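You operate a simulated robot arm through the tools that you are given. There is no shell and no other tool. Be economical: measure what you need, move in short steps, check, and stop when the job is done.

You are at the controls of a simulated robot arm. One attempt, no reset.

## Task
Fill the tube from rack hole three at the hopper.
Fine: seat it in the blue socket, slide it under the spout, fill it four fifths full or more, slide it out and seat it in its hole again; spill hardly any.

It is judged by the outcome, as a careful person would: the job done as asked, and still so three seconds after it is handed in. It fails if anything else is knocked over, pushed out of place, dropped, spilled or broken.

## Robot
A 7-joint arm with a two-finger parallel gripper on a trunk, on a base that drives. Base frame: it is fixed to the floor where the robot stands at the start and does not move with it; the origin is under the middle of the robot, x ahead of it, y to its left, z up; the surface under the hand at the start is at about z = 0.88. Lengths are in m, angles in rad, forces in N, time in s.
With the tool pointing down near the work surface it reaches from about 0.28 to 0.72 m from the robot's upright axis, wherever it stands. Its first joint turns from -2.897 to 2.897 rad. Places, roughly: blue socket [0.5, 0.6, 0.9]; rack hole three [0.5, 0, 0.9]; red push plate [0.7, 0.6, 1.1]; sliding holder [0.5, 0.6, 0.9]. Payload 1.57 kg.
Tool frame: the origin (TCP) lies between the finger pads and is the grasp point; the fingertips stand 0.03 m ahead of it; z points along the fingers, y is the line along which they close. The gripper opens to 0.08 m. The fingers are 0.017 m wide and 0.012 m thick; the gripper's body (0.04 by 0.082 m) begins 0.08 m behind the TCP.
Orientation is that of the tool frame in the base frame, as a unit quaternion [x, y, z, w]. With the fingers straight down and closing along the base's y, the tool's x points along the base's -x, its y along +y and its z along -z.

## Interface
- The arm moves only by the tool drive_tool. Its argument "plan" is a list of rows, each an object (a shift or turn left out is 0, a gripper value left out holds the last) with "dp": the shift along the base's x, y, z in units of 25 mm (1.0 is 25 mm), a list of three; "angular": the turn, a rotation vector about the base's x, y, z in units of 4 degrees (1.0 is 4 degrees), a list of three. In form: [{"dp": [tx, ty, tz], "angular": [wx, wy, wz]}, ...]. A call has 1 to 20 rows; each row shifts and turns the commanded pose from where the row before left it. "jaw" is the gripper command, from -1 (fully open) to 1 (shut), values between in proportion, set as the call begins (left out, the last holds). A call with a number of a shift or a turn outside -1 to 1 is refused whole. A row lasts 0.2 s, in which the tool goes at most 0.05 m and 0.15 rad; a call with a longer step from one row to the next is refused whole, and so is a gripper value outside its range. A pose out of reach is approached as far as the arm can. The call stops where the force on the tool passes 60 N (or 10 N more than at its start, if that is more) or the arm is blocked; 0.2 s more then pass. Each finger travels about 0.072 m/s and halts on what it meets, pressing with about 35 N; the grip force reading is that of the motor and also rises with nothing between the fingers. The clock runs only during rows and for 0.2 s after the last one: add rows that do not move to give the fingers time. The reply holds the time, the measured pose of the TCP, the force on the tool along the base axes, the opening and the grip force, in the units named above and with some noise, with the torque about the TCP (base axes, N m) and any sound that the robot's microphone picked up.
- Cameras (640 x 400 px; columns grow to the right, rows downward): "scene" is now at [-0.0025, 0.1557, 1.5792]; the picture's right is [0.19, -0.98, 0.00], its down [-0.74, -0.15, -0.66] and it looks along [0.65, 0.13, -0.75] (base axes); focal length 283 px, centre (320, 200). "wrist" rides on the gripper at [0.072, -0.007, -0.122] in the tool frame; the picture's right is [0.09, 1.00, 0.00], its down [-0.84, 0.08, -0.54] and it looks along [-0.54, 0.05, 0.84] (tool axes); focal length 238 px, centre (320, 200). There is no depth. A picture from a camera that has moved, and an enlarged one, comes with that camera's place and axes in the base frame and with its lens.
- snapshot(camera): a new picture of that camera. No time passes.
- move_column(by): slides the trunk up (or, below 0, down) by that many m; the arm and the scene camera ride with it, the base frame stays. It gives what a move gives, with no picture.
- roll_base(legs): drives the robot by 1 to 6 legs, each [ahead, left, turn to the left] in m, m and rad, along the robot's own axes; the way and the turn of a leg run together, so that a leg with both is an arc; at most 1.5 m and 3.142 rad a leg. The arm and the cameras ride along, it lands a little off, and it stops where it bumps. It gives what a move gives.
- head_to(pan, tilt): turns the head with the scene camera to pan (to the left, within 1.501 rad either way) and tilt (down, from -0.506 to 1.204), counted from straight ahead of the robot. It gives what a move gives.
- inspect(camera, box): a new picture of the part [left, top, right, bottom] of that camera's present view, enlarged. No time passes.
- sign_off(): hands the job in; it is judged then, once.

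Work in short steps. Places have to be worked out from the pictures, the camera data and where the tool is seen: move nearer, look again, correct. Check each grasp and each placing, and mend what went wrong. You have 120 turns and 90 pictures in all, those below and enlarged ones among them. Open the gripper and draw the arm clear of the work before you hand the job in, unless the task says otherwise; then end with one line.

The tools are called after ">>>" as name(argument=value, ...) on one line, values as JSON. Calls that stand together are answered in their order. drive_tool: Moves the arm, as the interface text tells. Its arguments: {"type":"object","properties":{"plan":{"type":"array","items":{"type":"object","properties":{"dp":{"type":"array","items":{"type":"number"}},"angular":{"type":"array","items":{"type":"number"}}}}},"jaw":{"type":"number"}},"required":["plan"]} The other tools are called the same way: move_column (by) slides the trunk up or down; roll_base (legs) drives the base; head_to (pan, tilt) turns the head that bears the scene camera; snapshot (camera) takes a picture; inspect (camera, box) takes an enlarged picture of a part of a camera's view; sign_off () hands the job in.

At the start:

```text
time: 0.0
tool_pos: [0.3817, 0.1425, 1.2422]
tool_rot: [0.001, 1.0, -0.001, 0.0]
force: [-0.3, 0.1, -0.2]
wrist_torque: [0.02, -0.01, -0.02]
width: 0.0801
grasp_force: 0.0
trunk travel left (down, up): [-0.4, 0.08]
robot x, y, heading: [0.0026, -0.0029, -0.002]
head pan, tilt: [0.195, 0.85]
```

scene: 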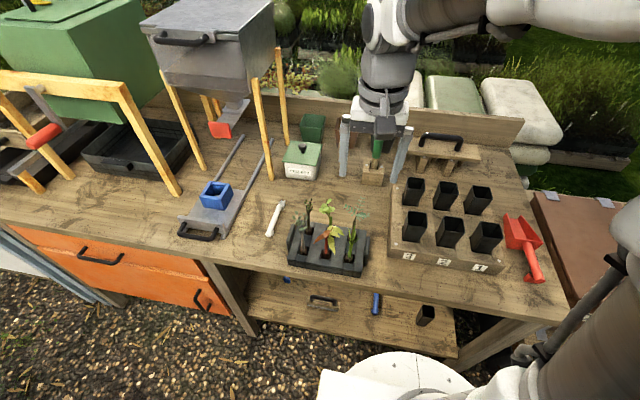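
wrist: 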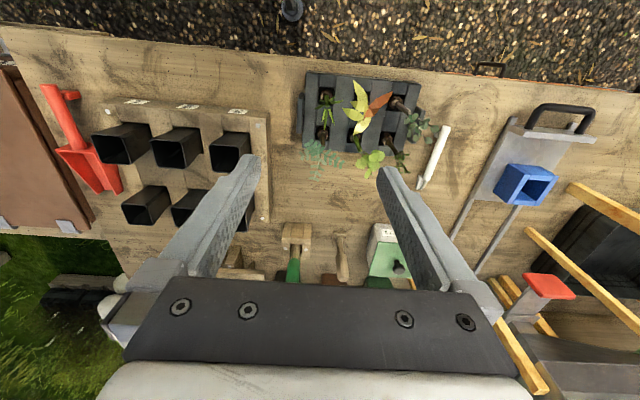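

The rack shows six black square tubes with number labels on the front, and the blue socket sits on a tray with a handle. I'll enlarge both areas.

>>> inspect(camera="scene", box=[370, 160, 560, 290])

>>> inspect(camera="scene", box=[130, 60, 330, 250])

>>> inspect(camera="wrist", box=[80, 80, 290, 240])

```text
3.08 times, centred on (465, 225) of scene
camera zoom: at [-0.0025, 0.1557, 1.5792], right [0.19, -0.98, 0.0], down [-0.74, -0.15, -0.66], along [0.65, 0.13, -0.75], focal length 871 px, centre (-126, 123)
```

zoom: 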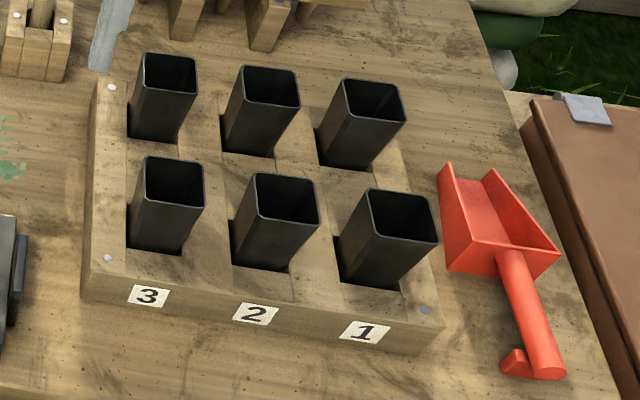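

```text
2.11 times, centred on (230, 155) of scene
camera zoom: at [-0.0025, 0.1557, 1.5792], right [0.19, -0.98, 0.0], down [-0.74, -0.15, -0.66], along [0.65, 0.13, -0.75], focal length 596 px, centre (510, 295)
```

zoom: 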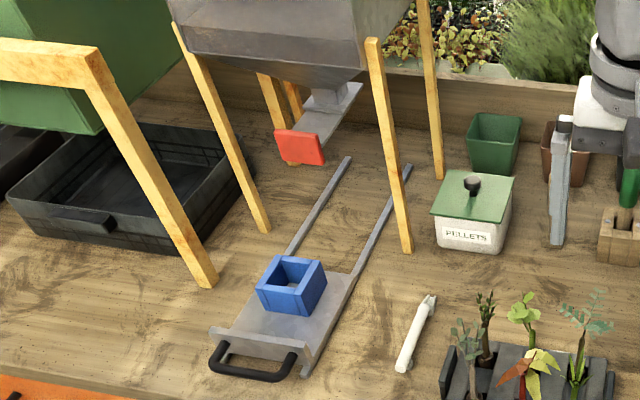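

```text
2.50 times, centred on (185, 160) of wrist
camera zoom: at [0.3103, 0.1334, 1.3645], right [-0.09, 1.0, 0.0], down [0.84, 0.08, 0.54], along [0.54, 0.05, -0.84], focal length 596 px, centre (658, 300)
```

zoom: 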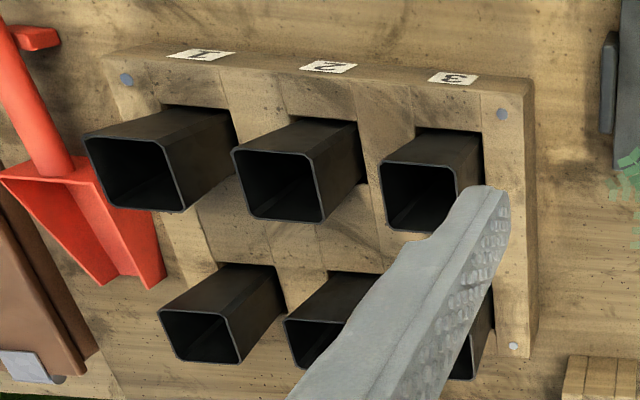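

Tube three is the front tube nearest label 3, with its top at about (0.475, -0.003, 1.01). I'll move the hand above it and look again.

>>> drive_tool(plan=[{"dp": [0.62, -0.95, 0]}, {"dp": [0.62, -0.95, 0]}, {"dp": [0.62, -0.95, 0]}, {"dp": [0.62, -0.95, 0]}, {"dp": [0.62, -0.95, 0]}, {"dp": [0.62, -0.95, 0]}], jaw=-1)

>>> snapshot(camera="wrist")

>>> snapshot(camera="scene")

```text
time: 1.4
tool_pos: [0.4753, -0.0011, 1.2426]
tool_rot: [0.001, 1.0, 0.0, 0.0]
force: [0.5, -0.4, -0.2]
wrist_torque: [0.01, -0.02, -0.01]
width: 0.0799
grasp_force: 0.2
trunk travel left (down, up): [-0.4, 0.08]
robot x, y, heading: [0.001, 0.0033, -0.002]
head pan, tilt: [0.195, 0.85]
```

```text
84 pictures are left
camera wrist: at [0.404, -0.0095, 1.3647], right [-0.09, 1.0, 0.0], down [0.84, 0.08, 0.54], along [0.54, 0.05, -0.84], focal length 238 px, centre (320, 200)
```

wrist: 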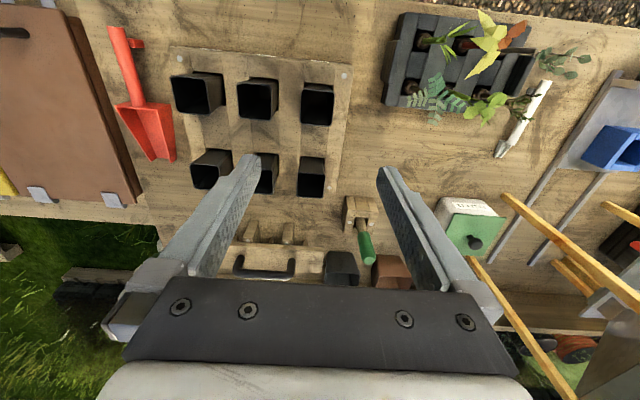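

```text
83 pictures are left
camera scene: at [-0.0024, 0.1556, 1.5792], right [0.19, -0.98, 0.0], down [-0.74, -0.15, -0.66], along [0.65, 0.13, -0.75], focal length 283 px, centre (320, 200)
```

scene: 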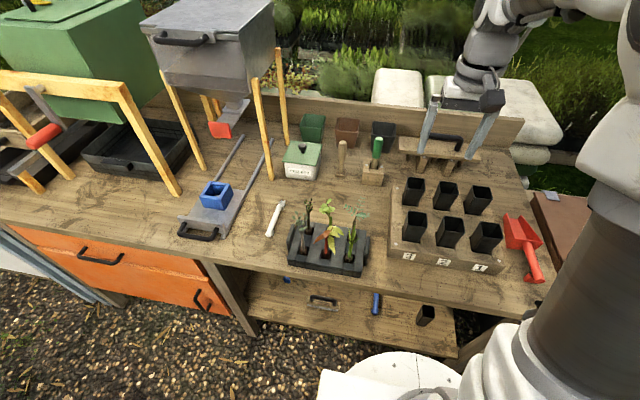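

I'll zoom on tube three in the wrist view for a precise estimate.

>>> inspect(camera="wrist", box=[160, 40, 360, 200])

```text
2.50 times, centred on (260, 120) of wrist
camera zoom: at [0.404, -0.0095, 1.3647], right [-0.09, 1.0, 0.0], down [0.84, 0.08, 0.54], along [0.54, 0.05, -0.84], focal length 596 px, centre (470, 400)
```

zoom: 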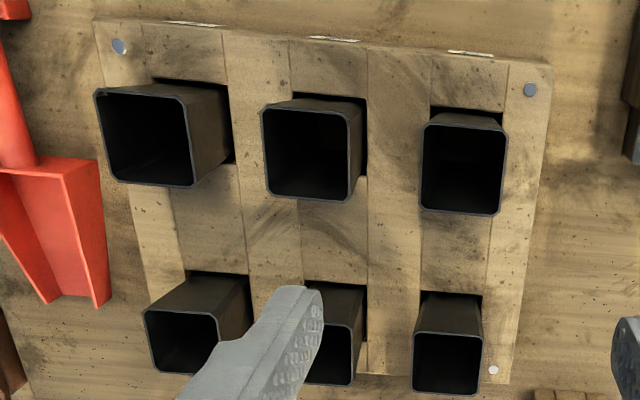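

Tube top centre is near (0.478, -0.007), about 46 mm wide and square to the axes. I'll narrow the jaws to about 70 mm and lower to z≈1.08 before checking.

>>> drive_tool(plan=[{"dp": [0.1, -0.24, -1]}, {"dp": [0, 0, -1]}, {"dp": [0, 0, -1]}, {"dp": [0, 0, -1]}, {"dp": [0, 0, -1]}, {"dp": [0, 0, -1]}, {"dp": [0, 0, -0.5]}], jaw=-0.75)

>>> snapshot(camera="wrist")

>>> inspect(camera="scene", box=[370, 140, 530, 290])

```text
time: 3.0
tool_pos: [0.4781, -0.0073, 1.0796]
tool_rot: [0.0, 1.0, 0.0, -0.001]
force: [1.2, 0.7, 0.0]
wrist_torque: [0.0, 0.01, 0.0]
width: 0.0701
grasp_force: 0.0
trunk travel left (down, up): [-0.4, 0.08]
robot x, y, heading: [-0.0005, -0.0049, -0.009]
head pan, tilt: [0.195, 0.85]
```

```text
81 pictures are left
camera wrist: at [0.4054, -0.0154, 1.2013], right [-0.09, 1.0, 0.0], down [0.84, 0.08, 0.54], along [0.54, 0.05, -0.84], focal length 238 px, centre (320, 200)
```

wrist: 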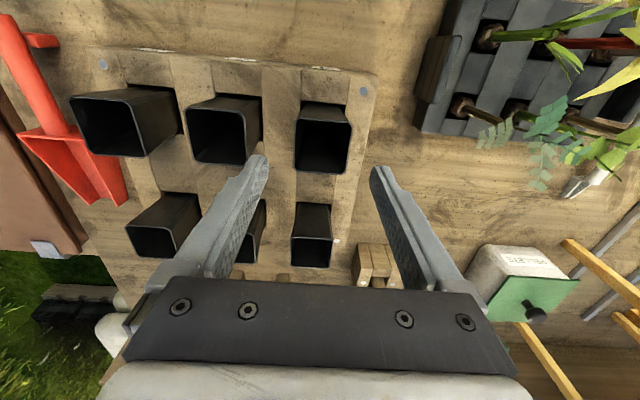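

```text
2.67 times, centred on (450, 215) of scene
camera zoom: at [-0.0025, 0.1557, 1.5792], right [0.19, -0.98, 0.0], down [-0.74, -0.15, -0.66], along [0.65, 0.13, -0.75], focal length 755 px, centre (-27, 160)
```

zoom: 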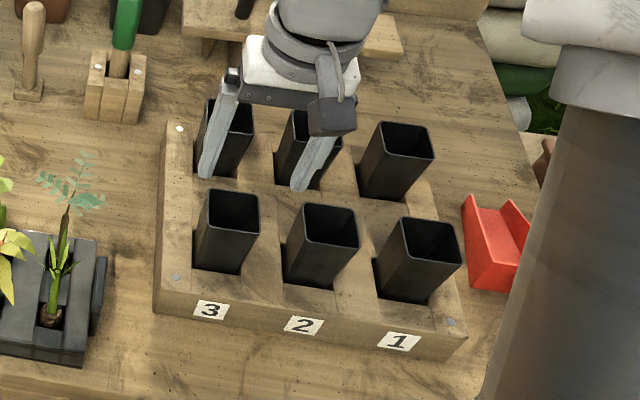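

I'll zoom in on the wrist view to pin the tube's top centre and height.

>>> inspect(camera="wrist", box=[240, 60, 400, 220])

```text
2.50 times, centred on (320, 140) of wrist
camera zoom: at [0.4054, -0.0154, 1.2013], right [-0.09, 1.0, 0.0], down [0.84, 0.08, 0.54], along [0.54, 0.05, -0.84], focal length 596 px, centre (320, 350)
```

zoom: 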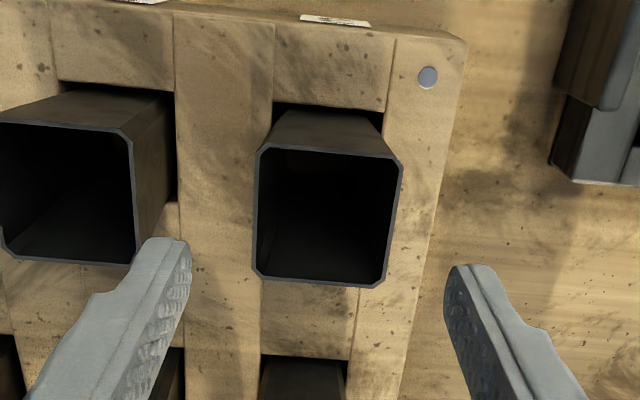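

Triangulated top: (0.478, -0.007, 1.005), no yaw. I'll go down to z≈0.99 and then close.

>>> drive_tool(plan=[{"dp": [0, 0, -0.9]}, {"dp": [0, 0, -0.9]}, {"dp": [0, 0, -0.9]}, {"dp": [0, 0, -0.8]}])

>>> drive_tool(plan=[{}, {}, {}, {}], jaw=0.3)

>>> snapshot(camera="wrist")

```text
time: 4.0
tool_pos: [0.4803, -0.0076, 0.9913]
tool_rot: [0.0, 1.0, 0.001, 0.0]
force: [0.3, 0.5, 0.5]
wrist_torque: [0.04, 0.0, 0.0]
width: 0.07
grasp_force: 0.1
trunk travel left (down, up): [-0.4, 0.08]
robot x, y, heading: [0.0002, 0.0017, -0.001]
head pan, tilt: [0.195, 0.85]
```

```text
time: 5.0
tool_pos: [0.4796, -0.0086, 0.9921]
tool_rot: [0.0, 1.0, -0.001, 0.0]
force: [0.3, -0.8, 0.5]
wrist_torque: [-0.01, -0.01, 0.0]
width: 0.0484
grasp_force: 34.9
trunk travel left (down, up): [-0.4, 0.08]
robot x, y, heading: [0.0013, -0.0005, 0.002]
head pan, tilt: [0.195, 0.85]
```

```text
78 pictures are left
camera wrist: at [0.4071, -0.0158, 1.1149], right [-0.09, 1.0, 0.0], down [0.84, 0.08, 0.54], along [0.54, 0.05, -0.84], focal length 238 px, centre (320, 200)
```

wrist: 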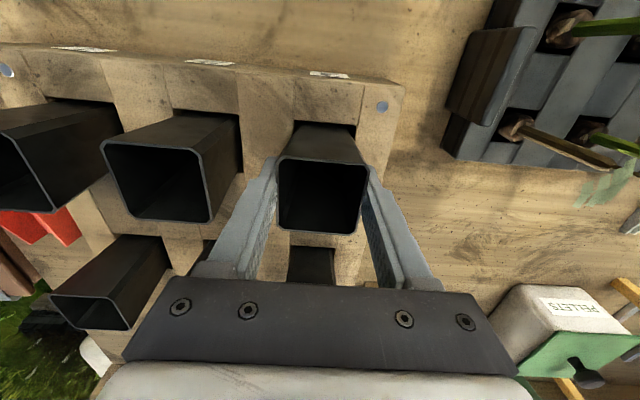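

The tube is held (48 mm, 35 N) at the seated TCP pose (0.480, -0.008, 0.992), which I'll reuse for the return. Lifting straight up.

>>> drive_tool(plan=[{"dp": [0, 0, 0.5]}, {"dp": [0, 0, 0.8]}, {"dp": [0, 0, 1]}, {"dp": [0, 0, 1]}, {"dp": [0, 0, 1]}, {"dp": [0, 0, 1]}, {"dp": [0, 0, 1]}, {"dp": [0, 0, 1]}])

>>> snapshot(camera="scene")

```text
time: 6.8
tool_pos: [0.477, -0.0077, 1.1744]
tool_rot: [0.0, 1.0, 0.0, 0.0]
force: [-0.2, -0.5, -0.7]
wrist_torque: [-0.01, 0.0, 0.03]
width: 0.0483
grasp_force: 34.9
trunk travel left (down, up): [-0.4, 0.08]
robot x, y, heading: [-0.002, -0.0005, 0.0]
head pan, tilt: [0.195, 0.85]
```

```text
77 pictures are left
camera scene: at [-0.0026, 0.1557, 1.5792], right [0.19, -0.98, 0.0], down [-0.74, -0.15, -0.66], along [0.65, 0.13, -0.75], focal length 283 px, centre (320, 200)
```

scene: 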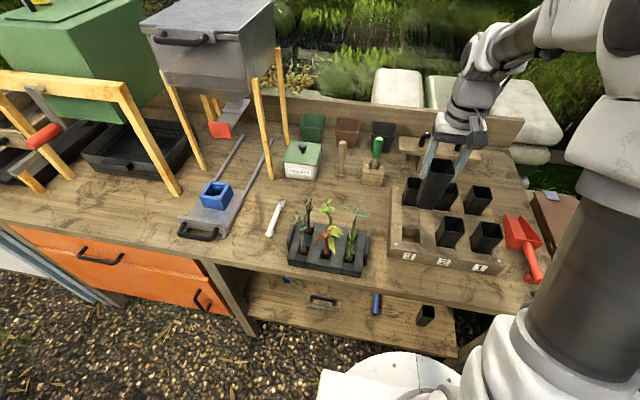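

The tube is out cleanly. I'll raise it a bit more to clear the plants, then shift the base left 0.4 m so the socket, tray and plate come in reach.

>>> drive_tool(plan=[{"dp": [-0.6, 0, 1]}, {"dp": [-0.6, 0, 1]}, {"dp": [-0.6, 0, 1]}])

>>> roll_base(legs=[[0, 0.4, 0]])

>>> head_to(pan=0.3, tilt=0.75)

>>> snapshot(camera="scene")

>>> snapshot(camera="wrist")

```text
time: 7.6
tool_pos: [0.432, -0.008, 1.2484]
tool_rot: [0.0, 1.0, 0.0, 0.0]
force: [-0.3, -0.7, 0.7]
wrist_torque: [0.01, 0.0, 0.01]
width: 0.0484
grasp_force: 35.2
trunk travel left (down, up): [-0.4, 0.08]
robot x, y, heading: [-0.0011, 0.0002, -0.001]
head pan, tilt: [0.195, 0.85]
```

```text
time: 11.1
tool_pos: [0.4328, 0.3885, 1.2487]
tool_rot: [0.001, 1.0, -0.001, 0.0]
force: [0.4, 0.7, 0.8]
wrist_torque: [-0.02, -0.01, 0.0]
width: 0.0483
grasp_force: 35.3
trunk travel left (down, up): [-0.4, 0.08]
robot x, y, heading: [0.0011, 0.3996, -0.004]
head pan, tilt: [0.195, 0.85]
```

```text
time: 11.8
tool_pos: [0.4319, 0.3883, 1.2494]
tool_rot: [0.001, 1.0, 0.0, 0.0]
force: [0.5, -0.1, -0.3]
wrist_torque: [-0.04, 0.03, 0.01]
width: 0.0485
grasp_force: 34.9
trunk travel left (down, up): [-0.4, 0.08]
robot x, y, heading: [-0.0006, 0.396, -0.001]
head pan, tilt: [0.3, 0.75]
```

```text
76 pictures are left
camera scene: at [0.0006, 0.5627, 1.5873], right [0.29, -0.96, 0.0], down [-0.65, -0.2, -0.73], along [0.7, 0.21, -0.68], focal length 283 px, centre (320, 200)
```

scene: 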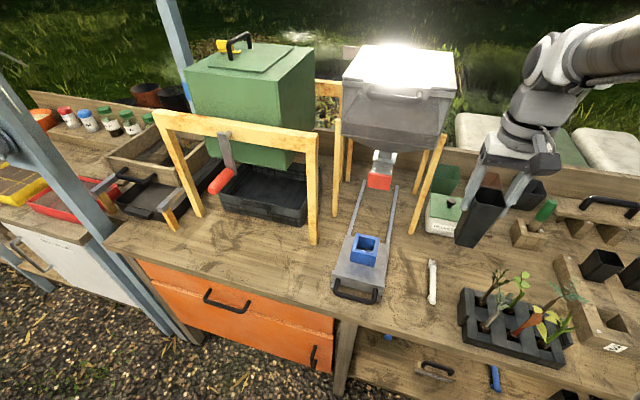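

```text
75 pictures are left
camera wrist: at [0.3609, 0.3798, 1.3705], right [-0.09, 1.0, 0.0], down [0.84, 0.08, 0.54], along [0.54, 0.05, -0.84], focal length 238 px, centre (320, 200)
```

wrist: 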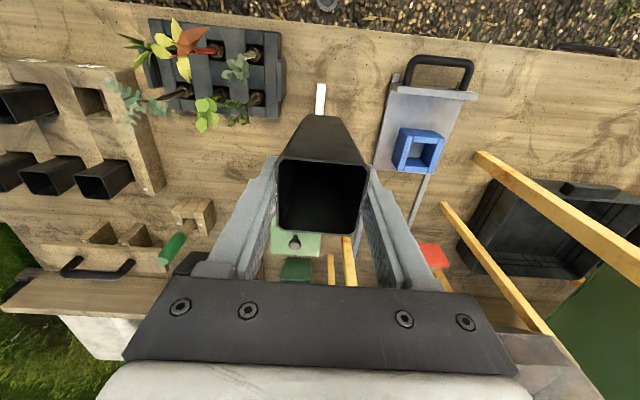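

Now a closer look at the tray, socket, and spout with the scene camera.

>>> inspect(camera="scene", box=[310, 210, 430, 310])

>>> inspect(camera="scene", box=[320, 100, 460, 215])

>>> inspect(camera="wrist", box=[360, 40, 500, 180])

```text
4.00 times, centred on (370, 260) of scene
camera zoom: at [0.0006, 0.5627, 1.5873], right [0.29, -0.96, 0.0], down [-0.65, -0.2, -0.73], along [0.7, 0.21, -0.68], focal length 1132 px, centre (120, -40)
```

zoom: 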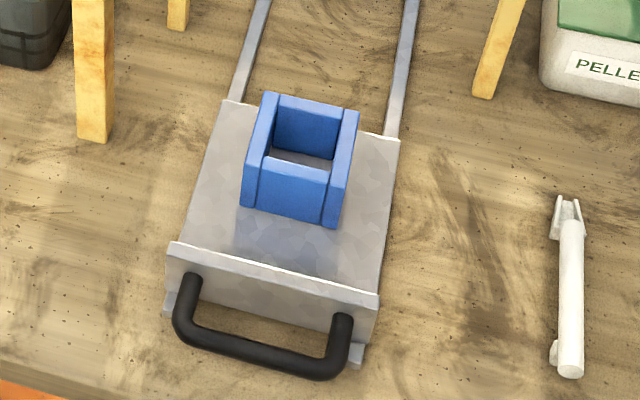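

```text
3.48 times, centred on (390, 158) of scene
camera zoom: at [0.0006, 0.5627, 1.5873], right [0.29, -0.96, 0.0], down [-0.65, -0.2, -0.73], along [0.7, 0.21, -0.68], focal length 984 px, centre (76, 348)
```

zoom: 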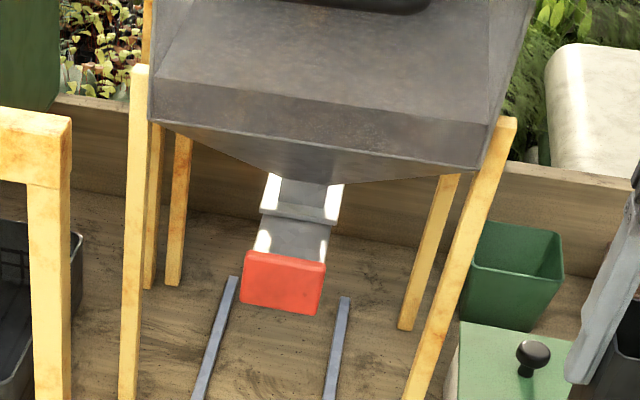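

```text
2.86 times, centred on (430, 110) of wrist
camera zoom: at [0.3609, 0.3798, 1.3705], right [-0.09, 1.0, 0.0], down [0.84, 0.08, 0.54], along [0.54, 0.05, -0.84], focal length 681 px, centre (6, 457)
```

zoom: 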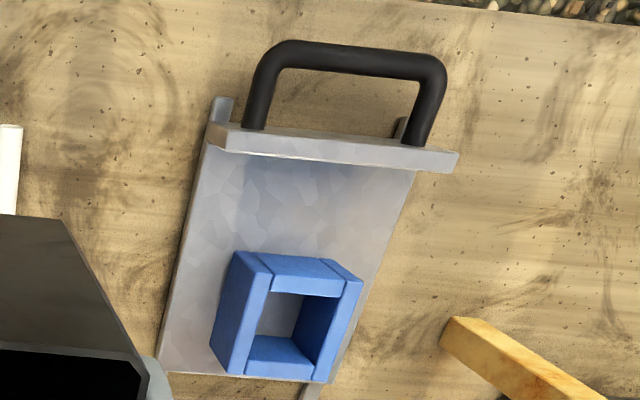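

The rails run along x (y≈0.515 and 0.641), so no yaw is needed and the tray centre is y≈0.578. I'll move nearer with the tube off to the side to locate the socket better.

>>> drive_tool(plan=[{"dp": [0, 0.9, -0.5]}, {"dp": [0, 0.9, -0.5]}, {"dp": [0, 0.9, -0.5]}, {"dp": [0, 0.9, -0.5]}])

>>> snapshot(camera="wrist")

>>> inspect(camera="scene", box=[335, 225, 395, 275])

```text
time: 12.8
tool_pos: [0.434, 0.4767, 1.1988]
tool_rot: [0.001, 1.0, 0.001, -0.001]
force: [0.7, -0.2, 0.6]
wrist_torque: [-0.02, 0.0, 0.01]
width: 0.0484
grasp_force: 34.9
trunk travel left (down, up): [-0.4, 0.08]
robot x, y, heading: [0.0022, 0.3976, -0.007]
head pan, tilt: [0.3, 0.75]
```

```text
71 pictures are left
camera wrist: at [0.3614, 0.4689, 1.321], right [-0.09, 1.0, 0.0], down [0.84, 0.08, 0.54], along [0.54, 0.05, -0.84], focal length 238 px, centre (320, 200)
```

wrist: 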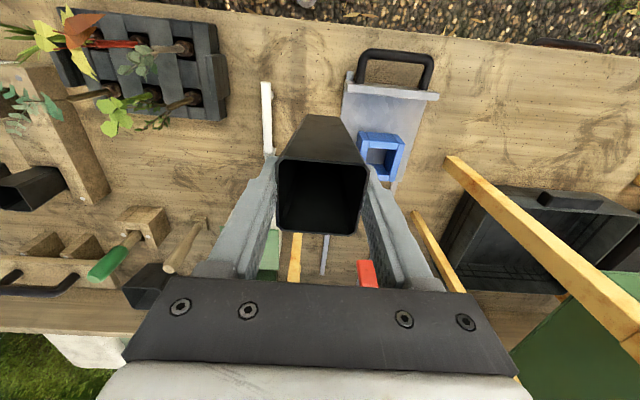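

```text
8.00 times, centred on (365, 250) of scene
camera zoom: at [0.0006, 0.5628, 1.5873], right [0.29, -0.96, 0.0], down [-0.65, -0.2, -0.73], along [0.7, 0.22, -0.68], focal length 2264 px, centre (-40, -200)
```

zoom: 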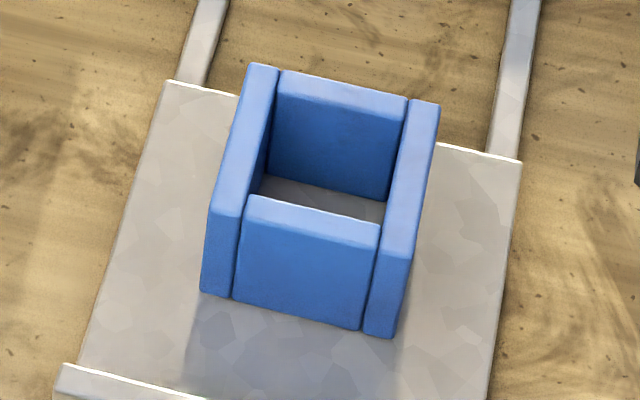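

Scene estimate: socket top centre ≈ (0.522, 0.587, 0.943), outer 71 mm, inner ≈53 mm. I'll cross-check from the wrist camera.

>>> inspect(camera="wrist", box=[340, 90, 440, 200])

```text
3.64 times, centred on (390, 145) of wrist
camera zoom: at [0.3614, 0.4689, 1.321], right [-0.09, 1.0, 0.0], down [0.84, 0.08, 0.54], along [0.54, 0.05, -0.84], focal length 867 px, centre (66, 400)
```

zoom: 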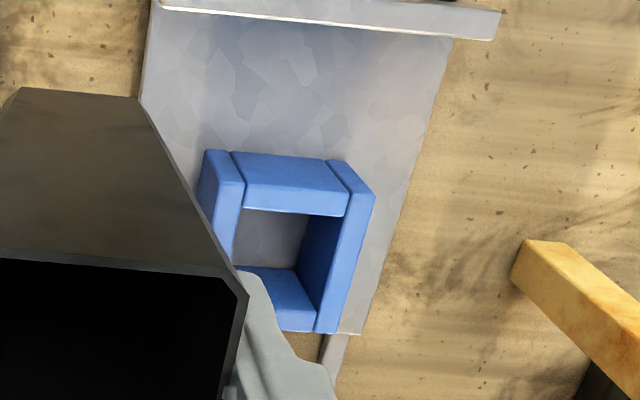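

Wrist estimate is (0.517, 0.585); I'll average to (0.519, 0.586). Bring the tube above the socket at z≈1.10 and look from the scene camera.

>>> drive_tool(plan=[{"dp": [0.85, 0.9, -0.6]}, {"dp": [0.85, 0.9, -0.6]}, {"dp": [0.85, 0.9, -0.7]}, {"dp": [0.85, 0.9, -0.8]}, {"dp": [0, 0.77, -0.8]}, {"dp": [0, 0, -0.5]}])

>>> inspect(camera="scene", box=[315, 170, 425, 290])

>>> snapshot(camera="wrist")

```text
time: 14.2
tool_pos: [0.5169, 0.5862, 1.0983]
tool_rot: [0.001, 1.0, 0.0, 0.0]
force: [0.1, -0.1, -1.0]
wrist_torque: [0.01, 0.02, 0.02]
width: 0.0484
grasp_force: 34.6
trunk travel left (down, up): [-0.4, 0.08]
robot x, y, heading: [0.0018, 0.3977, -0.006]
head pan, tilt: [0.3, 0.75]
```

```text
3.33 times, centred on (370, 230) of scene
camera zoom: at [0.0005, 0.5628, 1.5873], right [0.29, -0.96, 0.0], down [-0.65, -0.2, -0.73], along [0.7, 0.22, -0.68], focal length 943 px, centre (153, 100)
```

zoom: 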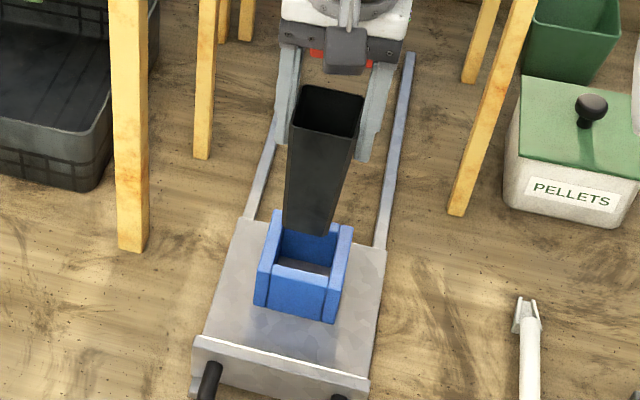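

```text
67 pictures are left
camera wrist: at [0.4459, 0.5785, 1.2198], right [-0.09, 1.0, 0.0], down [0.84, 0.08, 0.54], along [0.54, 0.05, -0.84], focal length 238 px, centre (320, 200)
```

wrist: 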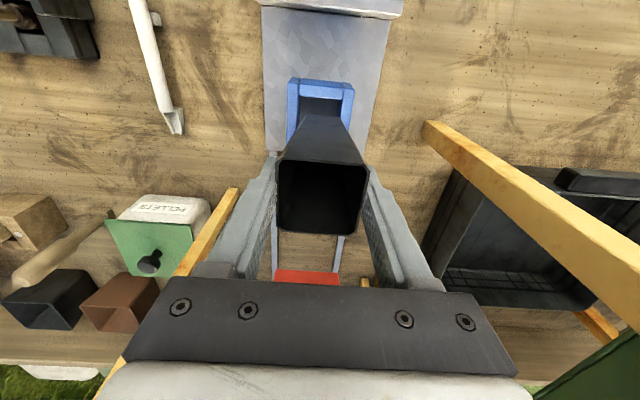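

The tube is above the socket with its bottom at about z≈0.996. I'll lower it 40 mm to just above the socket rim and check alignment.

>>> drive_tool(plan=[{"dp": [0.08, 0, -0.5]}, {"dp": [0, 0, -0.6]}, {"dp": [0, 0, -0.5]}])

>>> inspect(camera="scene", box=[335, 205, 405, 275])

>>> inspect(camera="wrist", box=[260, 40, 400, 250])

```text
time: 15.0
tool_pos: [0.5189, 0.5872, 1.0612]
tool_rot: [0.0, 1.0, 0.002, 0.004]
force: [-0.3, 1.7, 19.9]
wrist_torque: [-0.18, -0.36, -0.03]
width: 0.0483
grasp_force: 35.0
trunk travel left (down, up): [-0.4, 0.08]
robot x, y, heading: [-0.0034, 0.3969, -0.003]
head pan, tilt: [0.3, 0.75]
```

```text
5.71 times, centred on (370, 240) of scene
camera zoom: at [-0.0011, 0.5623, 1.5879], right [0.29, -0.96, 0.0], down [-0.65, -0.2, -0.73], along [0.7, 0.22, -0.68], focal length 1617 px, centre (34, -29)
```

zoom: 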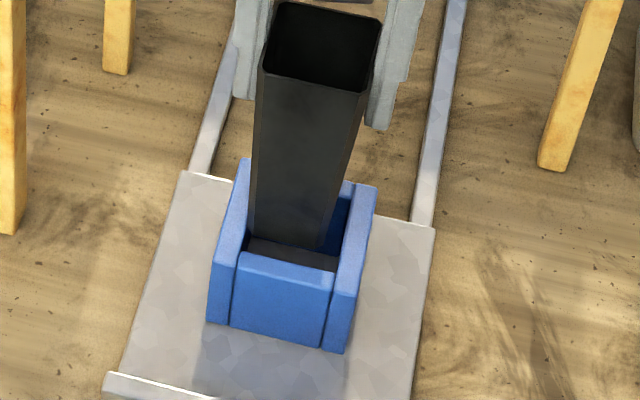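

```text
1.90 times, centred on (330, 145) of wrist
camera zoom: at [0.447, 0.5792, 1.1828], right [-0.09, 1.0, 0.0], down [0.83, 0.08, 0.55], along [0.55, 0.05, -0.84], focal length 454 px, centre (301, 305)
```

zoom: 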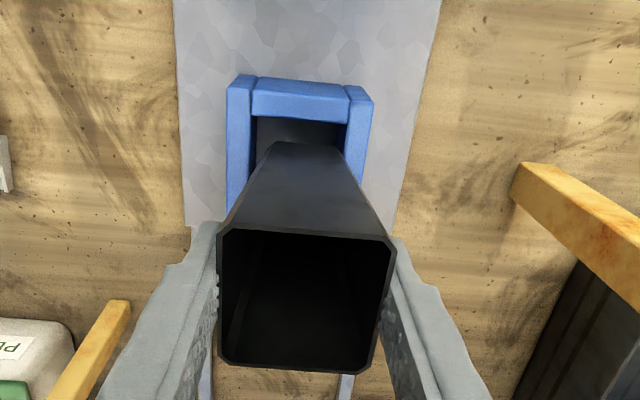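

The reading shows 20 N upward: the tube bottom has touched the rim at the far/left side. I'll raise slightly and shift about -6 mm in x and -4 mm in y, then look.

>>> drive_tool(plan=[{"dp": [0, 0, 0.4]}, {"dp": [-0.24, -0.17, 0]}, {}])

>>> inspect(camera="scene", box=[335, 205, 405, 275])

```text
time: 15.8
tool_pos: [0.5125, 0.5829, 1.0677]
tool_rot: [0.001, 1.0, 0.0, 0.0]
force: [0.0, -0.4, -1.0]
wrist_torque: [-0.01, 0.03, 0.01]
width: 0.0484
grasp_force: 34.9
trunk travel left (down, up): [-0.4, 0.08]
robot x, y, heading: [-0.0015, 0.3999, 0.001]
head pan, tilt: [0.3, 0.75]
```

```text
5.71 times, centred on (370, 240) of scene
camera zoom: at [0.0005, 0.5627, 1.5873], right [0.29, -0.96, 0.0], down [-0.65, -0.2, -0.73], along [0.7, 0.22, -0.68], focal length 1617 px, centre (34, -29)
```

zoom: 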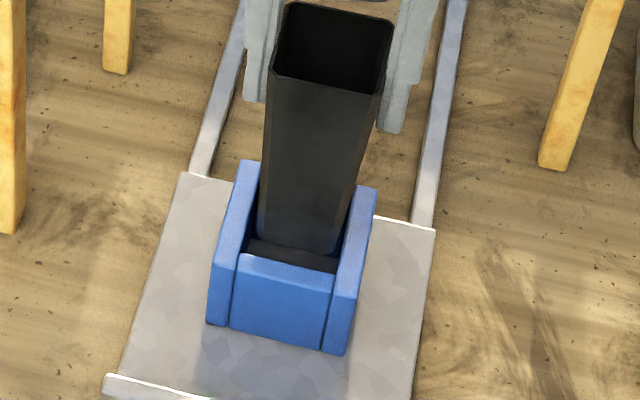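

Lateral gaps look like about 8 mm left and 3 mm right, so I'll nudge +1.5 mm in y and +1 mm in x, then lower 20 mm into the socket and watch the force.

>>> drive_tool(plan=[{"dp": [0.04, 0.06, -0.2]}, {"dp": [0, 0, -0.3]}, {"dp": [0, 0, -0.3]}])

>>> inspect(camera="scene", box=[335, 205, 405, 275])

```text
time: 16.6
tool_pos: [0.515, 0.5846, 1.0482]
tool_rot: [0.001, 1.0, 0.0, 0.0]
force: [0.6, -0.8, 0.4]
wrist_torque: [0.02, 0.02, 0.01]
width: 0.0483
grasp_force: 35.1
trunk travel left (down, up): [-0.4, 0.08]
robot x, y, heading: [0.0007, 0.3969, -0.002]
head pan, tilt: [0.3, 0.75]
```

```text
5.71 times, centred on (370, 240) of scene
camera zoom: at [0.0006, 0.5627, 1.5873], right [0.29, -0.96, 0.0], down [-0.65, -0.2, -0.73], along [0.7, 0.22, -0.68], focal length 1617 px, centre (34, -29)
```

zoom: 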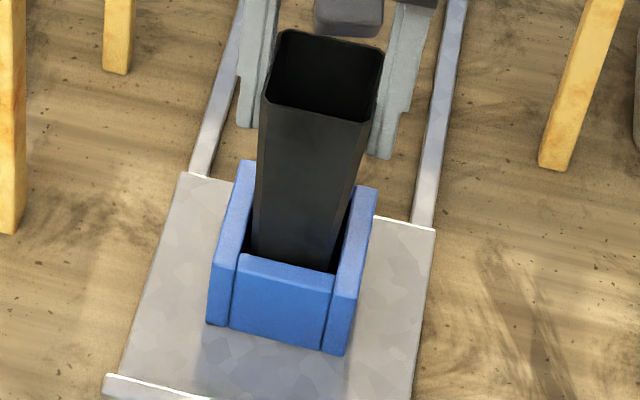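

It is inside the socket with no contact force. I'll lower it gently to the bottom.

>>> drive_tool(plan=[{"dp": [0, 0, -0.3]}, {"dp": [0, 0, -0.3]}, {"dp": [0, 0, -0.3]}, {"dp": [0, 0, -0.2]}, {"dp": [0, 0, -0.2]}])

```text
time: 17.8
tool_pos: [0.5146, 0.5844, 1.0146]
tool_rot: [0.001, 1.0, 0.0, 0.0]
force: [0.1, 0.2, 0.0]
wrist_torque: [0.0, -0.04, -0.01]
width: 0.0484
grasp_force: 34.8
trunk travel left (down, up): [-0.4, 0.08]
robot x, y, heading: [0.0025, 0.4021, -0.002]
head pan, tilt: [0.3, 0.75]
```

No contact yet; I'll continue down in small steps.

>>> drive_tool(plan=[{"dp": [0, 0, -0.12]}, {"dp": [0, 0, -0.12]}, {"dp": [0, 0, -0.12]}, {}])

>>> inspect(camera="scene", box=[335, 205, 405, 275])

```text
time: 18.8
tool_pos: [0.5144, 0.5859, 1.0103]
tool_rot: [0.001, 1.0, 0.001, 0.004]
force: [1.9, 0.5, 27.9]
wrist_torque: [0.06, -0.03, 0.01]
width: 0.0485
grasp_force: 34.9
trunk travel left (down, up): [-0.4, 0.08]
robot x, y, heading: [-0.0003, 0.4003, -0.0]
head pan, tilt: [0.3, 0.75]
```

```text
5.71 times, centred on (370, 240) of scene
camera zoom: at [-0.0013, 0.5621, 1.5877], right [0.29, -0.96, 0.0], down [-0.65, -0.2, -0.73], along [0.7, 0.22, -0.68], focal length 1617 px, centre (34, -29)
```

zoom: 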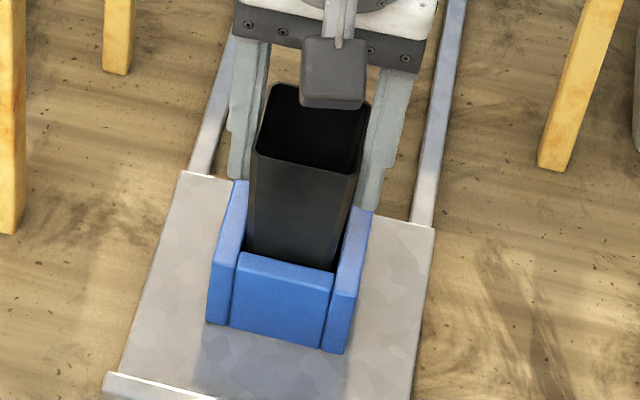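

It's seated at TCP z≈1.010 (28 N reaction). I'll relieve the push slightly and open to 70 mm.

>>> drive_tool(plan=[{"dp": [0, 0, 0.18]}, {}])

>>> drive_tool(plan=[{}, {}, {}], jaw=-0.75)

>>> drive_tool(plan=[{"dp": [0, 0, 0.8]}, {"dp": [0, 0, 1]}, {"dp": [0, 0, 1]}, {"dp": [0, 0, 1]}, {"dp": [-0.5, 0, 1]}, {"dp": [-1, 0, 0.5]}])

>>> inspect(camera="scene", box=[310, 180, 430, 310])

>>> snapshot(camera="wrist")

```text
time: 19.4
tool_pos: [0.5126, 0.5838, 1.0098]
tool_rot: [0.002, 1.0, -0.001, -0.003]
force: [-0.4, 0.2, 0.7]
wrist_torque: [-0.01, -0.01, 0.02]
width: 0.0483
grasp_force: 35.0
trunk travel left (down, up): [-0.4, 0.08]
robot x, y, heading: [-0.0041, 0.4011, -0.001]
head pan, tilt: [0.3, 0.75]
```

```text
time: 20.2
tool_pos: [0.5139, 0.5849, 1.0117]
tool_rot: [0.002, 1.0, 0.0, 0.0]
force: [0.8, -0.5, 0.0]
wrist_torque: [0.01, -0.01, 0.04]
width: 0.07
grasp_force: 0.2
trunk travel left (down, up): [-0.4, 0.08]
robot x, y, heading: [0.0019, 0.3965, -0.0]
head pan, tilt: [0.3, 0.75]
```

```text
time: 21.6
tool_pos: [0.476, 0.5847, 1.1428]
tool_rot: [0.0, 1.0, 0.0, 0.0]
force: [-0.5, -0.2, -0.6]
wrist_torque: [0.01, -0.01, -0.01]
width: 0.0699
grasp_force: 0.0
trunk travel left (down, up): [-0.4, 0.08]
robot x, y, heading: [-0.0027, 0.3998, -0.001]
head pan, tilt: [0.3, 0.75]
```

```text
3.08 times, centred on (370, 245) of scene
camera zoom: at [0.0003, 0.5626, 1.5873], right [0.29, -0.96, 0.0], down [-0.65, -0.2, -0.73], along [0.7, 0.22, -0.68], focal length 871 px, centre (166, 62)
```

zoom: 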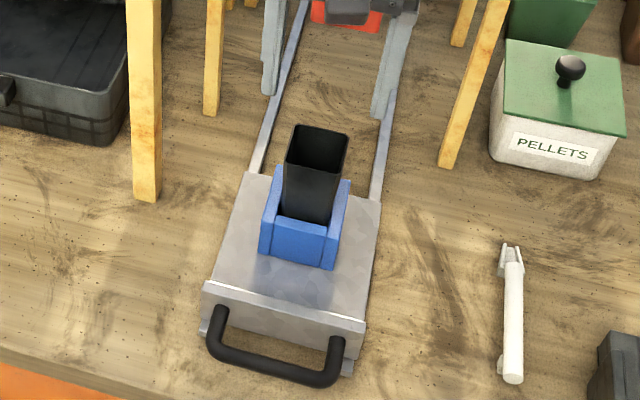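

```text
60 pictures are left
camera wrist: at [0.4045, 0.5761, 1.2656], right [-0.09, 1.0, 0.0], down [0.84, 0.08, 0.54], along [0.54, 0.05, -0.84], focal length 238 px, centre (320, 200)
```

wrist: 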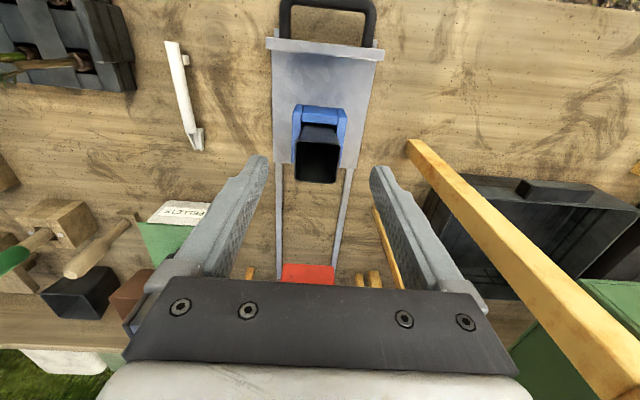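

The tube stands in the socket. From the two scene views the red plate centre triangulates to (0.640, 0.585, 1.084). I'll pitch the hand up 60° so the wrist camera looks at the spout horizontally.

>>> drive_tool(plan=[{"dp": [-0.08, 0, 0.15], "angular": [0, -1, 0]}, {"dp": [-0.08, 0, 0.15], "angular": [0, -1, 0]}, {"dp": [-0.08, 0, 0.15], "angular": [0, -1, 0]}, {"dp": [-0.08, 0, 0.15], "angular": [0, -1, 0]}, {"dp": [-0.08, 0, 0.15], "angular": [0, -1, 0]}, {"dp": [-0.08, 0, 0.15], "angular": [0, -1, 0]}, {"dp": [-0.08, 0, 0], "angular": [0, -1, 0]}, {"dp": [-0.08, 0, 0], "angular": [0, -1, 0]}, {"dp": [-0.08, 0, 0], "angular": [0, -1, 0]}, {"dp": [-0.08, 0, 0], "angular": [0, -1, 0]}, {"angular": [0, -1, 0]}, {"angular": [0, -1, 0]}, {"angular": [0, -1, 0]}, {"angular": [0, -1, 0]}, {"angular": [0, -1, 0]}], jaw=-1)

>>> snapshot(camera="wrist")

```text
time: 24.8
tool_pos: [0.457, 0.5842, 1.1667]
tool_rot: [0.001, 0.866, 0.001, 0.5]
force: [0.7, -0.4, -0.2]
wrist_torque: [-0.03, 0.03, -0.01]
width: 0.08
grasp_force: 0.1
trunk travel left (down, up): [-0.4, 0.08]
robot x, y, heading: [0.0024, 0.4001, 0.005]
head pan, tilt: [0.3, 0.75]
```

```text
59 pictures are left
camera wrist: at [0.3158, 0.5768, 1.1657], right [-0.05, 1.0, -0.08], down [-0.05, 0.08, 1.0], along [1.0, 0.05, 0.05], focal length 238 px, centre (320, 200)
```

wrist: 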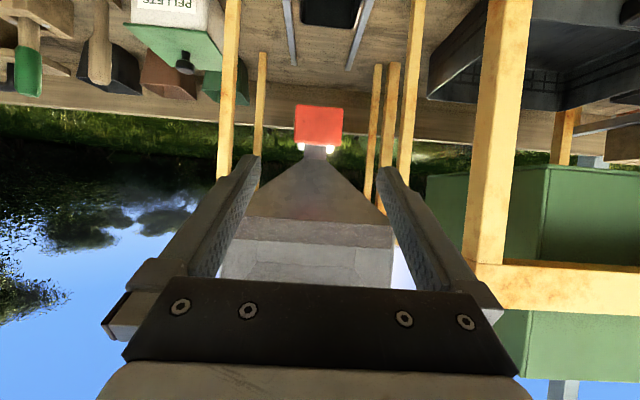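

The plate hides the spout from the front. I'll move the hand right and yaw left about 40° for an oblique view.

>>> drive_tool(plan=[{"dp": [0, -0.8, -0.2], "angular": [0, 0, 1]}, {"dp": [0, -0.8, -0.2], "angular": [0, 0, 1]}, {"dp": [0, -0.8, -0.2], "angular": [0, 0, 1]}, {"dp": [0, -0.8, -0.2], "angular": [0, 0, 1]}, {"dp": [0, -0.8, -0.2], "angular": [0, 0, 1]}, {"dp": [0, -0.8, -0.2], "angular": [0, 0, 1]}, {"dp": [0, -0.8, -0.2], "angular": [0, 0, 1]}, {"dp": [0, -0.8, -0.2], "angular": [0, 0, 1]}, {"dp": [0, -0.8, -0.2], "angular": [0, 0, 1]}, {"dp": [0, -0.8, -0.2], "angular": [0, 0, 1]}])

>>> snapshot(camera="wrist")

```text
time: 27.0
tool_pos: [0.3432, 0.7201, 1.1549]
tool_rot: [-0.288, 0.817, 0.166, 0.472]
force: [-0.1, 0.5, -0.2]
wrist_torque: [0.01, -0.01, -0.03]
width: 0.0802
grasp_force: 0.0
out of reach, approached as far as the arm can: row 3, 4, 5, 6, 7, 8, 9, 10
trunk travel left (down, up): [-0.4, 0.08]
robot x, y, heading: [0.0004, 0.3964, 0.003]
head pan, tilt: [0.3, 0.75]
```

```text
58 pictures are left
camera wrist: at [0.2354, 0.6246, 1.1548], right [-0.66, 0.75, -0.08], down [-0.09, 0.03, 1.0], along [0.75, 0.66, 0.05], focal length 238 px, centre (320, 200)
```

wrist: 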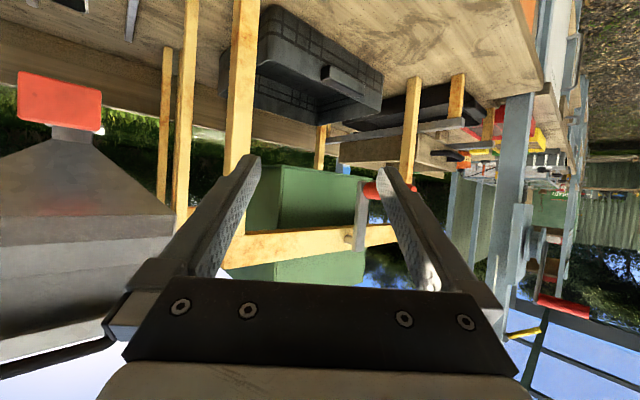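

That pose was out of reach and the hand drifted left, clear of everything. I'll undo the yaw while staying at a safe height.

>>> drive_tool(plan=[{"angular": [0, 0, -1]}, {"angular": [0, 0, -1]}, {"angular": [0, 0, -1]}, {"angular": [0, 0, -1]}, {"angular": [0, 0, -1]}, {"angular": [0, 0, -1]}, {"angular": [0, 0, -1]}, {"angular": [0, 0, -1]}, {"angular": [0, 0, -1]}, {"angular": [0, 0, -1]}])

```text
time: 29.2
tool_pos: [0.3408, 0.7217, 1.1557]
tool_rot: [0.001, 0.866, 0.0, 0.5]
force: [-0.2, -0.2, 0.0]
wrist_torque: [-0.01, 0.04, 0.0]
width: 0.0801
grasp_force: 0.1
trunk travel left (down, up): [-0.4, 0.08]
robot x, y, heading: [-0.0011, 0.3949, -0.007]
head pan, tilt: [0.3, 0.75]
```

Let me zoom the scene camera on the spout now that the hand is off to the side.

>>> inspect(camera="scene", box=[345, 120, 425, 200])

>>> inspect(camera="wrist", box=[200, 80, 340, 220])

```text
5.00 times, centred on (385, 160) of scene
camera zoom: at [0.0006, 0.5628, 1.5873], right [0.29, -0.96, 0.0], down [-0.65, -0.2, -0.73], along [0.7, 0.22, -0.68], focal length 1415 px, centre (-5, 400)
```

zoom: 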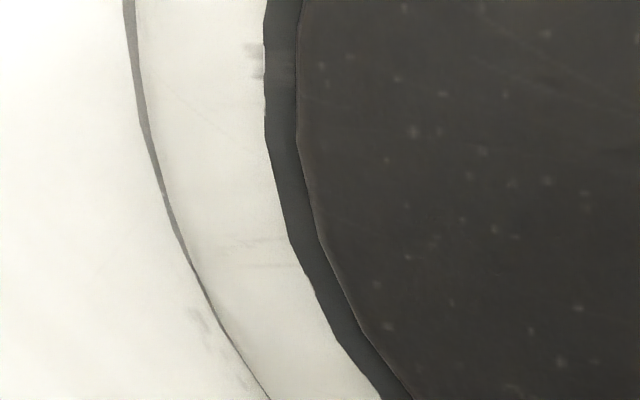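

```text
2.86 times, centred on (270, 150) of wrist
camera zoom: at [0.1998, 0.7133, 1.1548], right [-0.04, 1.0, -0.08], down [-0.05, 0.08, 1.0], along [1.0, 0.05, 0.05], focal length 681 px, centre (463, 343)
```

zoom: 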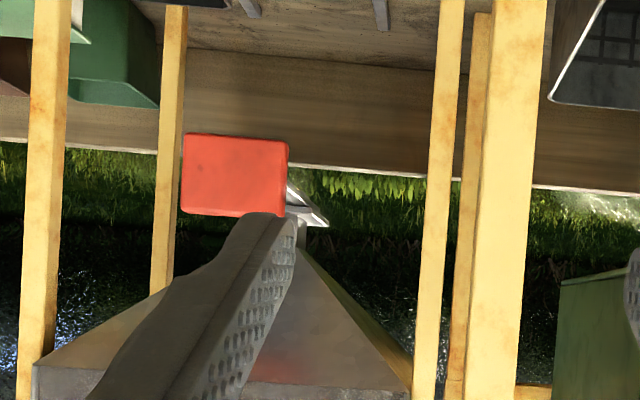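

The arm blocks the scene camera and the plate hides the spout in the wrist view. I'll shift the base right 0.4 m so the wrist camera sees the spout obliquely.

>>> roll_base(legs=[[0, -0.42, 0]])

>>> snapshot(camera="wrist")

>>> snapshot(camera="scene")

```text
time: 32.9
tool_pos: [0.34, 0.3071, 1.1557]
tool_rot: [0.001, 0.866, -0.001, 0.5]
force: [-0.3, -0.2, 0.1]
wrist_torque: [-0.01, -0.02, 0.02]
width: 0.0798
grasp_force: 0.1
trunk travel left (down, up): [-0.4, 0.08]
robot x, y, heading: [-0.0025, -0.0177, -0.004]
head pan, tilt: [0.3, 0.75]
```

```text
55 pictures are left
camera wrist: at [0.199, 0.2989, 1.1548], right [-0.05, 1.0, -0.08], down [-0.05, 0.08, 1.0], along [1.0, 0.05, 0.05], focal length 238 px, centre (320, 200)
```

wrist: 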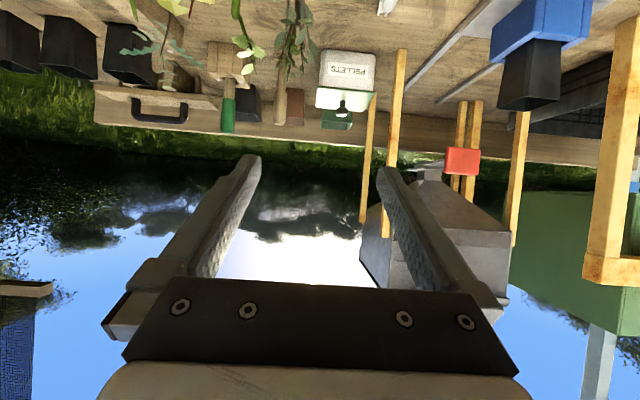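

```text
54 pictures are left
camera scene: at [-0.0001, 0.1483, 1.5873], right [0.3, -0.96, 0.0], down [-0.65, -0.2, -0.73], along [0.7, 0.22, -0.68], focal length 283 px, centre (320, 200)
```

scene: 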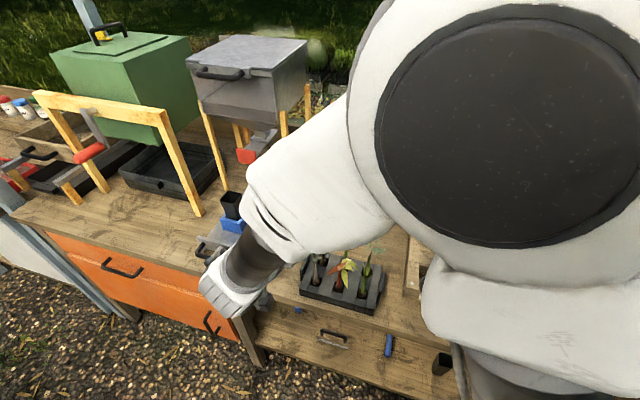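

>>> inspect(camera="wrist", box=[390, 100, 530, 240])

>>> inspect(camera="scene", box=[190, 80, 310, 190])

```text
2.86 times, centred on (460, 170) of wrist
camera zoom: at [0.199, 0.2989, 1.1548], right [-0.05, 1.0, -0.08], down [-0.05, 0.08, 1.0], along [1.0, 0.05, 0.05], focal length 681 px, centre (-80, 286)
```

zoom: 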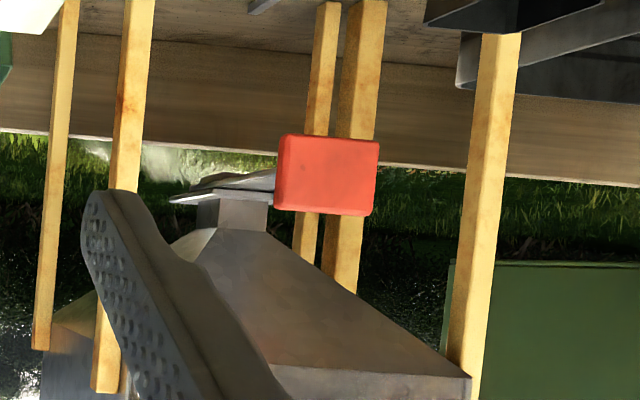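

```text
3.64 times, centred on (250, 135) of scene
camera zoom: at [-0.0001, 0.1483, 1.5873], right [0.3, -0.96, 0.0], down [-0.65, -0.2, -0.73], along [0.7, 0.22, -0.68], focal length 1029 px, centre (574, 436)
```

zoom: 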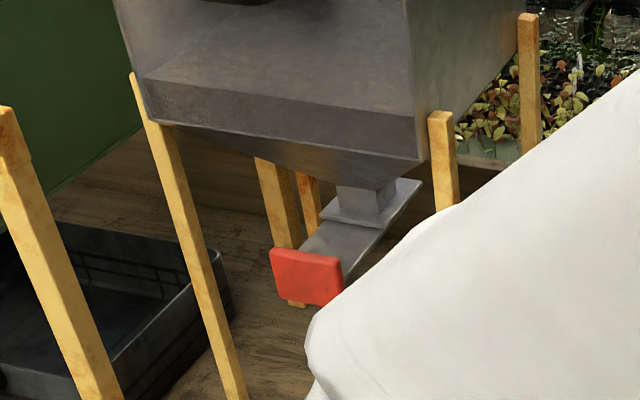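

The geometry is now clear: the red plate drives a slide gate beneath the neck at (0.758, 0.585), so the tray must go +0.243 m. I'll return the base left, reduce the pitch to about 24° and look at the handle.

>>> roll_base(legs=[[0, 0.4, 0]])

>>> drive_tool(plan=[{"dp": [0, -0.5, 0.3], "angular": [0, 1, 0]}, {"dp": [0, -0.5, 0.3], "angular": [0, 1, 0]}, {"dp": [0, -0.5, 0.3], "angular": [0, 1, 0]}, {"dp": [0, -0.5, 0], "angular": [0, 1, 0]}, {"dp": [0, -0.5, 0], "angular": [0, 1, 0]}, {"dp": [0, -0.5, 0], "angular": [0, 1, 0]}, {"dp": [0, -0.5, 0], "angular": [0, 1, 0]}, {"dp": [0, -0.5, 0], "angular": [0, 1, 0]}, {"dp": [0, -0.5, 0], "angular": [0, 1, 0]}], jaw=-0.3)

>>> snapshot(camera="scene")

>>> snapshot(camera="wrist")

```text
time: 36.4
tool_pos: [0.3397, 0.7131, 1.1571]
tool_rot: [0.0, 0.866, 0.0, 0.5]
force: [0.6, 0.1, -0.3]
wrist_torque: [-0.02, 0.0, 0.0]
width: 0.0802
grasp_force: 0.1
trunk travel left (down, up): [-0.4, 0.08]
robot x, y, heading: [-0.0014, 0.3897, -0.0]
head pan, tilt: [0.3, 0.75]
```

```text
time: 38.4
tool_pos: [0.3398, 0.6002, 1.1783]
tool_rot: [-0.001, 0.978, 0.001, 0.208]
force: [-0.1, 0.4, -0.1]
wrist_torque: [0.0, 0.03, 0.0]
width: 0.0521
grasp_force: 0.0
trunk travel left (down, up): [-0.4, 0.08]
robot x, y, heading: [0.0006, 0.3892, -0.003]
head pan, tilt: [0.3, 0.75]
```

```text
51 pictures are left
camera scene: at [-0.0003, 0.5532, 1.5873], right [0.3, -0.96, 0.0], down [-0.65, -0.2, -0.73], along [0.7, 0.22, -0.68], focal length 283 px, centre (320, 200)
```

scene: 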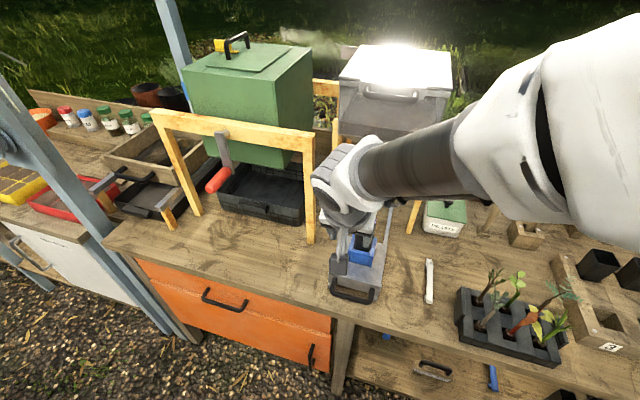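

```text
50 pictures are left
camera wrist: at [0.2252, 0.5918, 1.2609], right [-0.08, 1.0, -0.04], down [0.54, 0.08, 0.84], along [0.83, 0.05, -0.55], focal length 238 px, centre (320, 200)
```

wrist: 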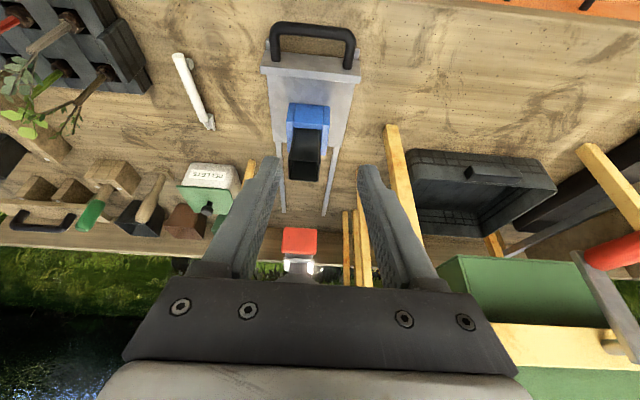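

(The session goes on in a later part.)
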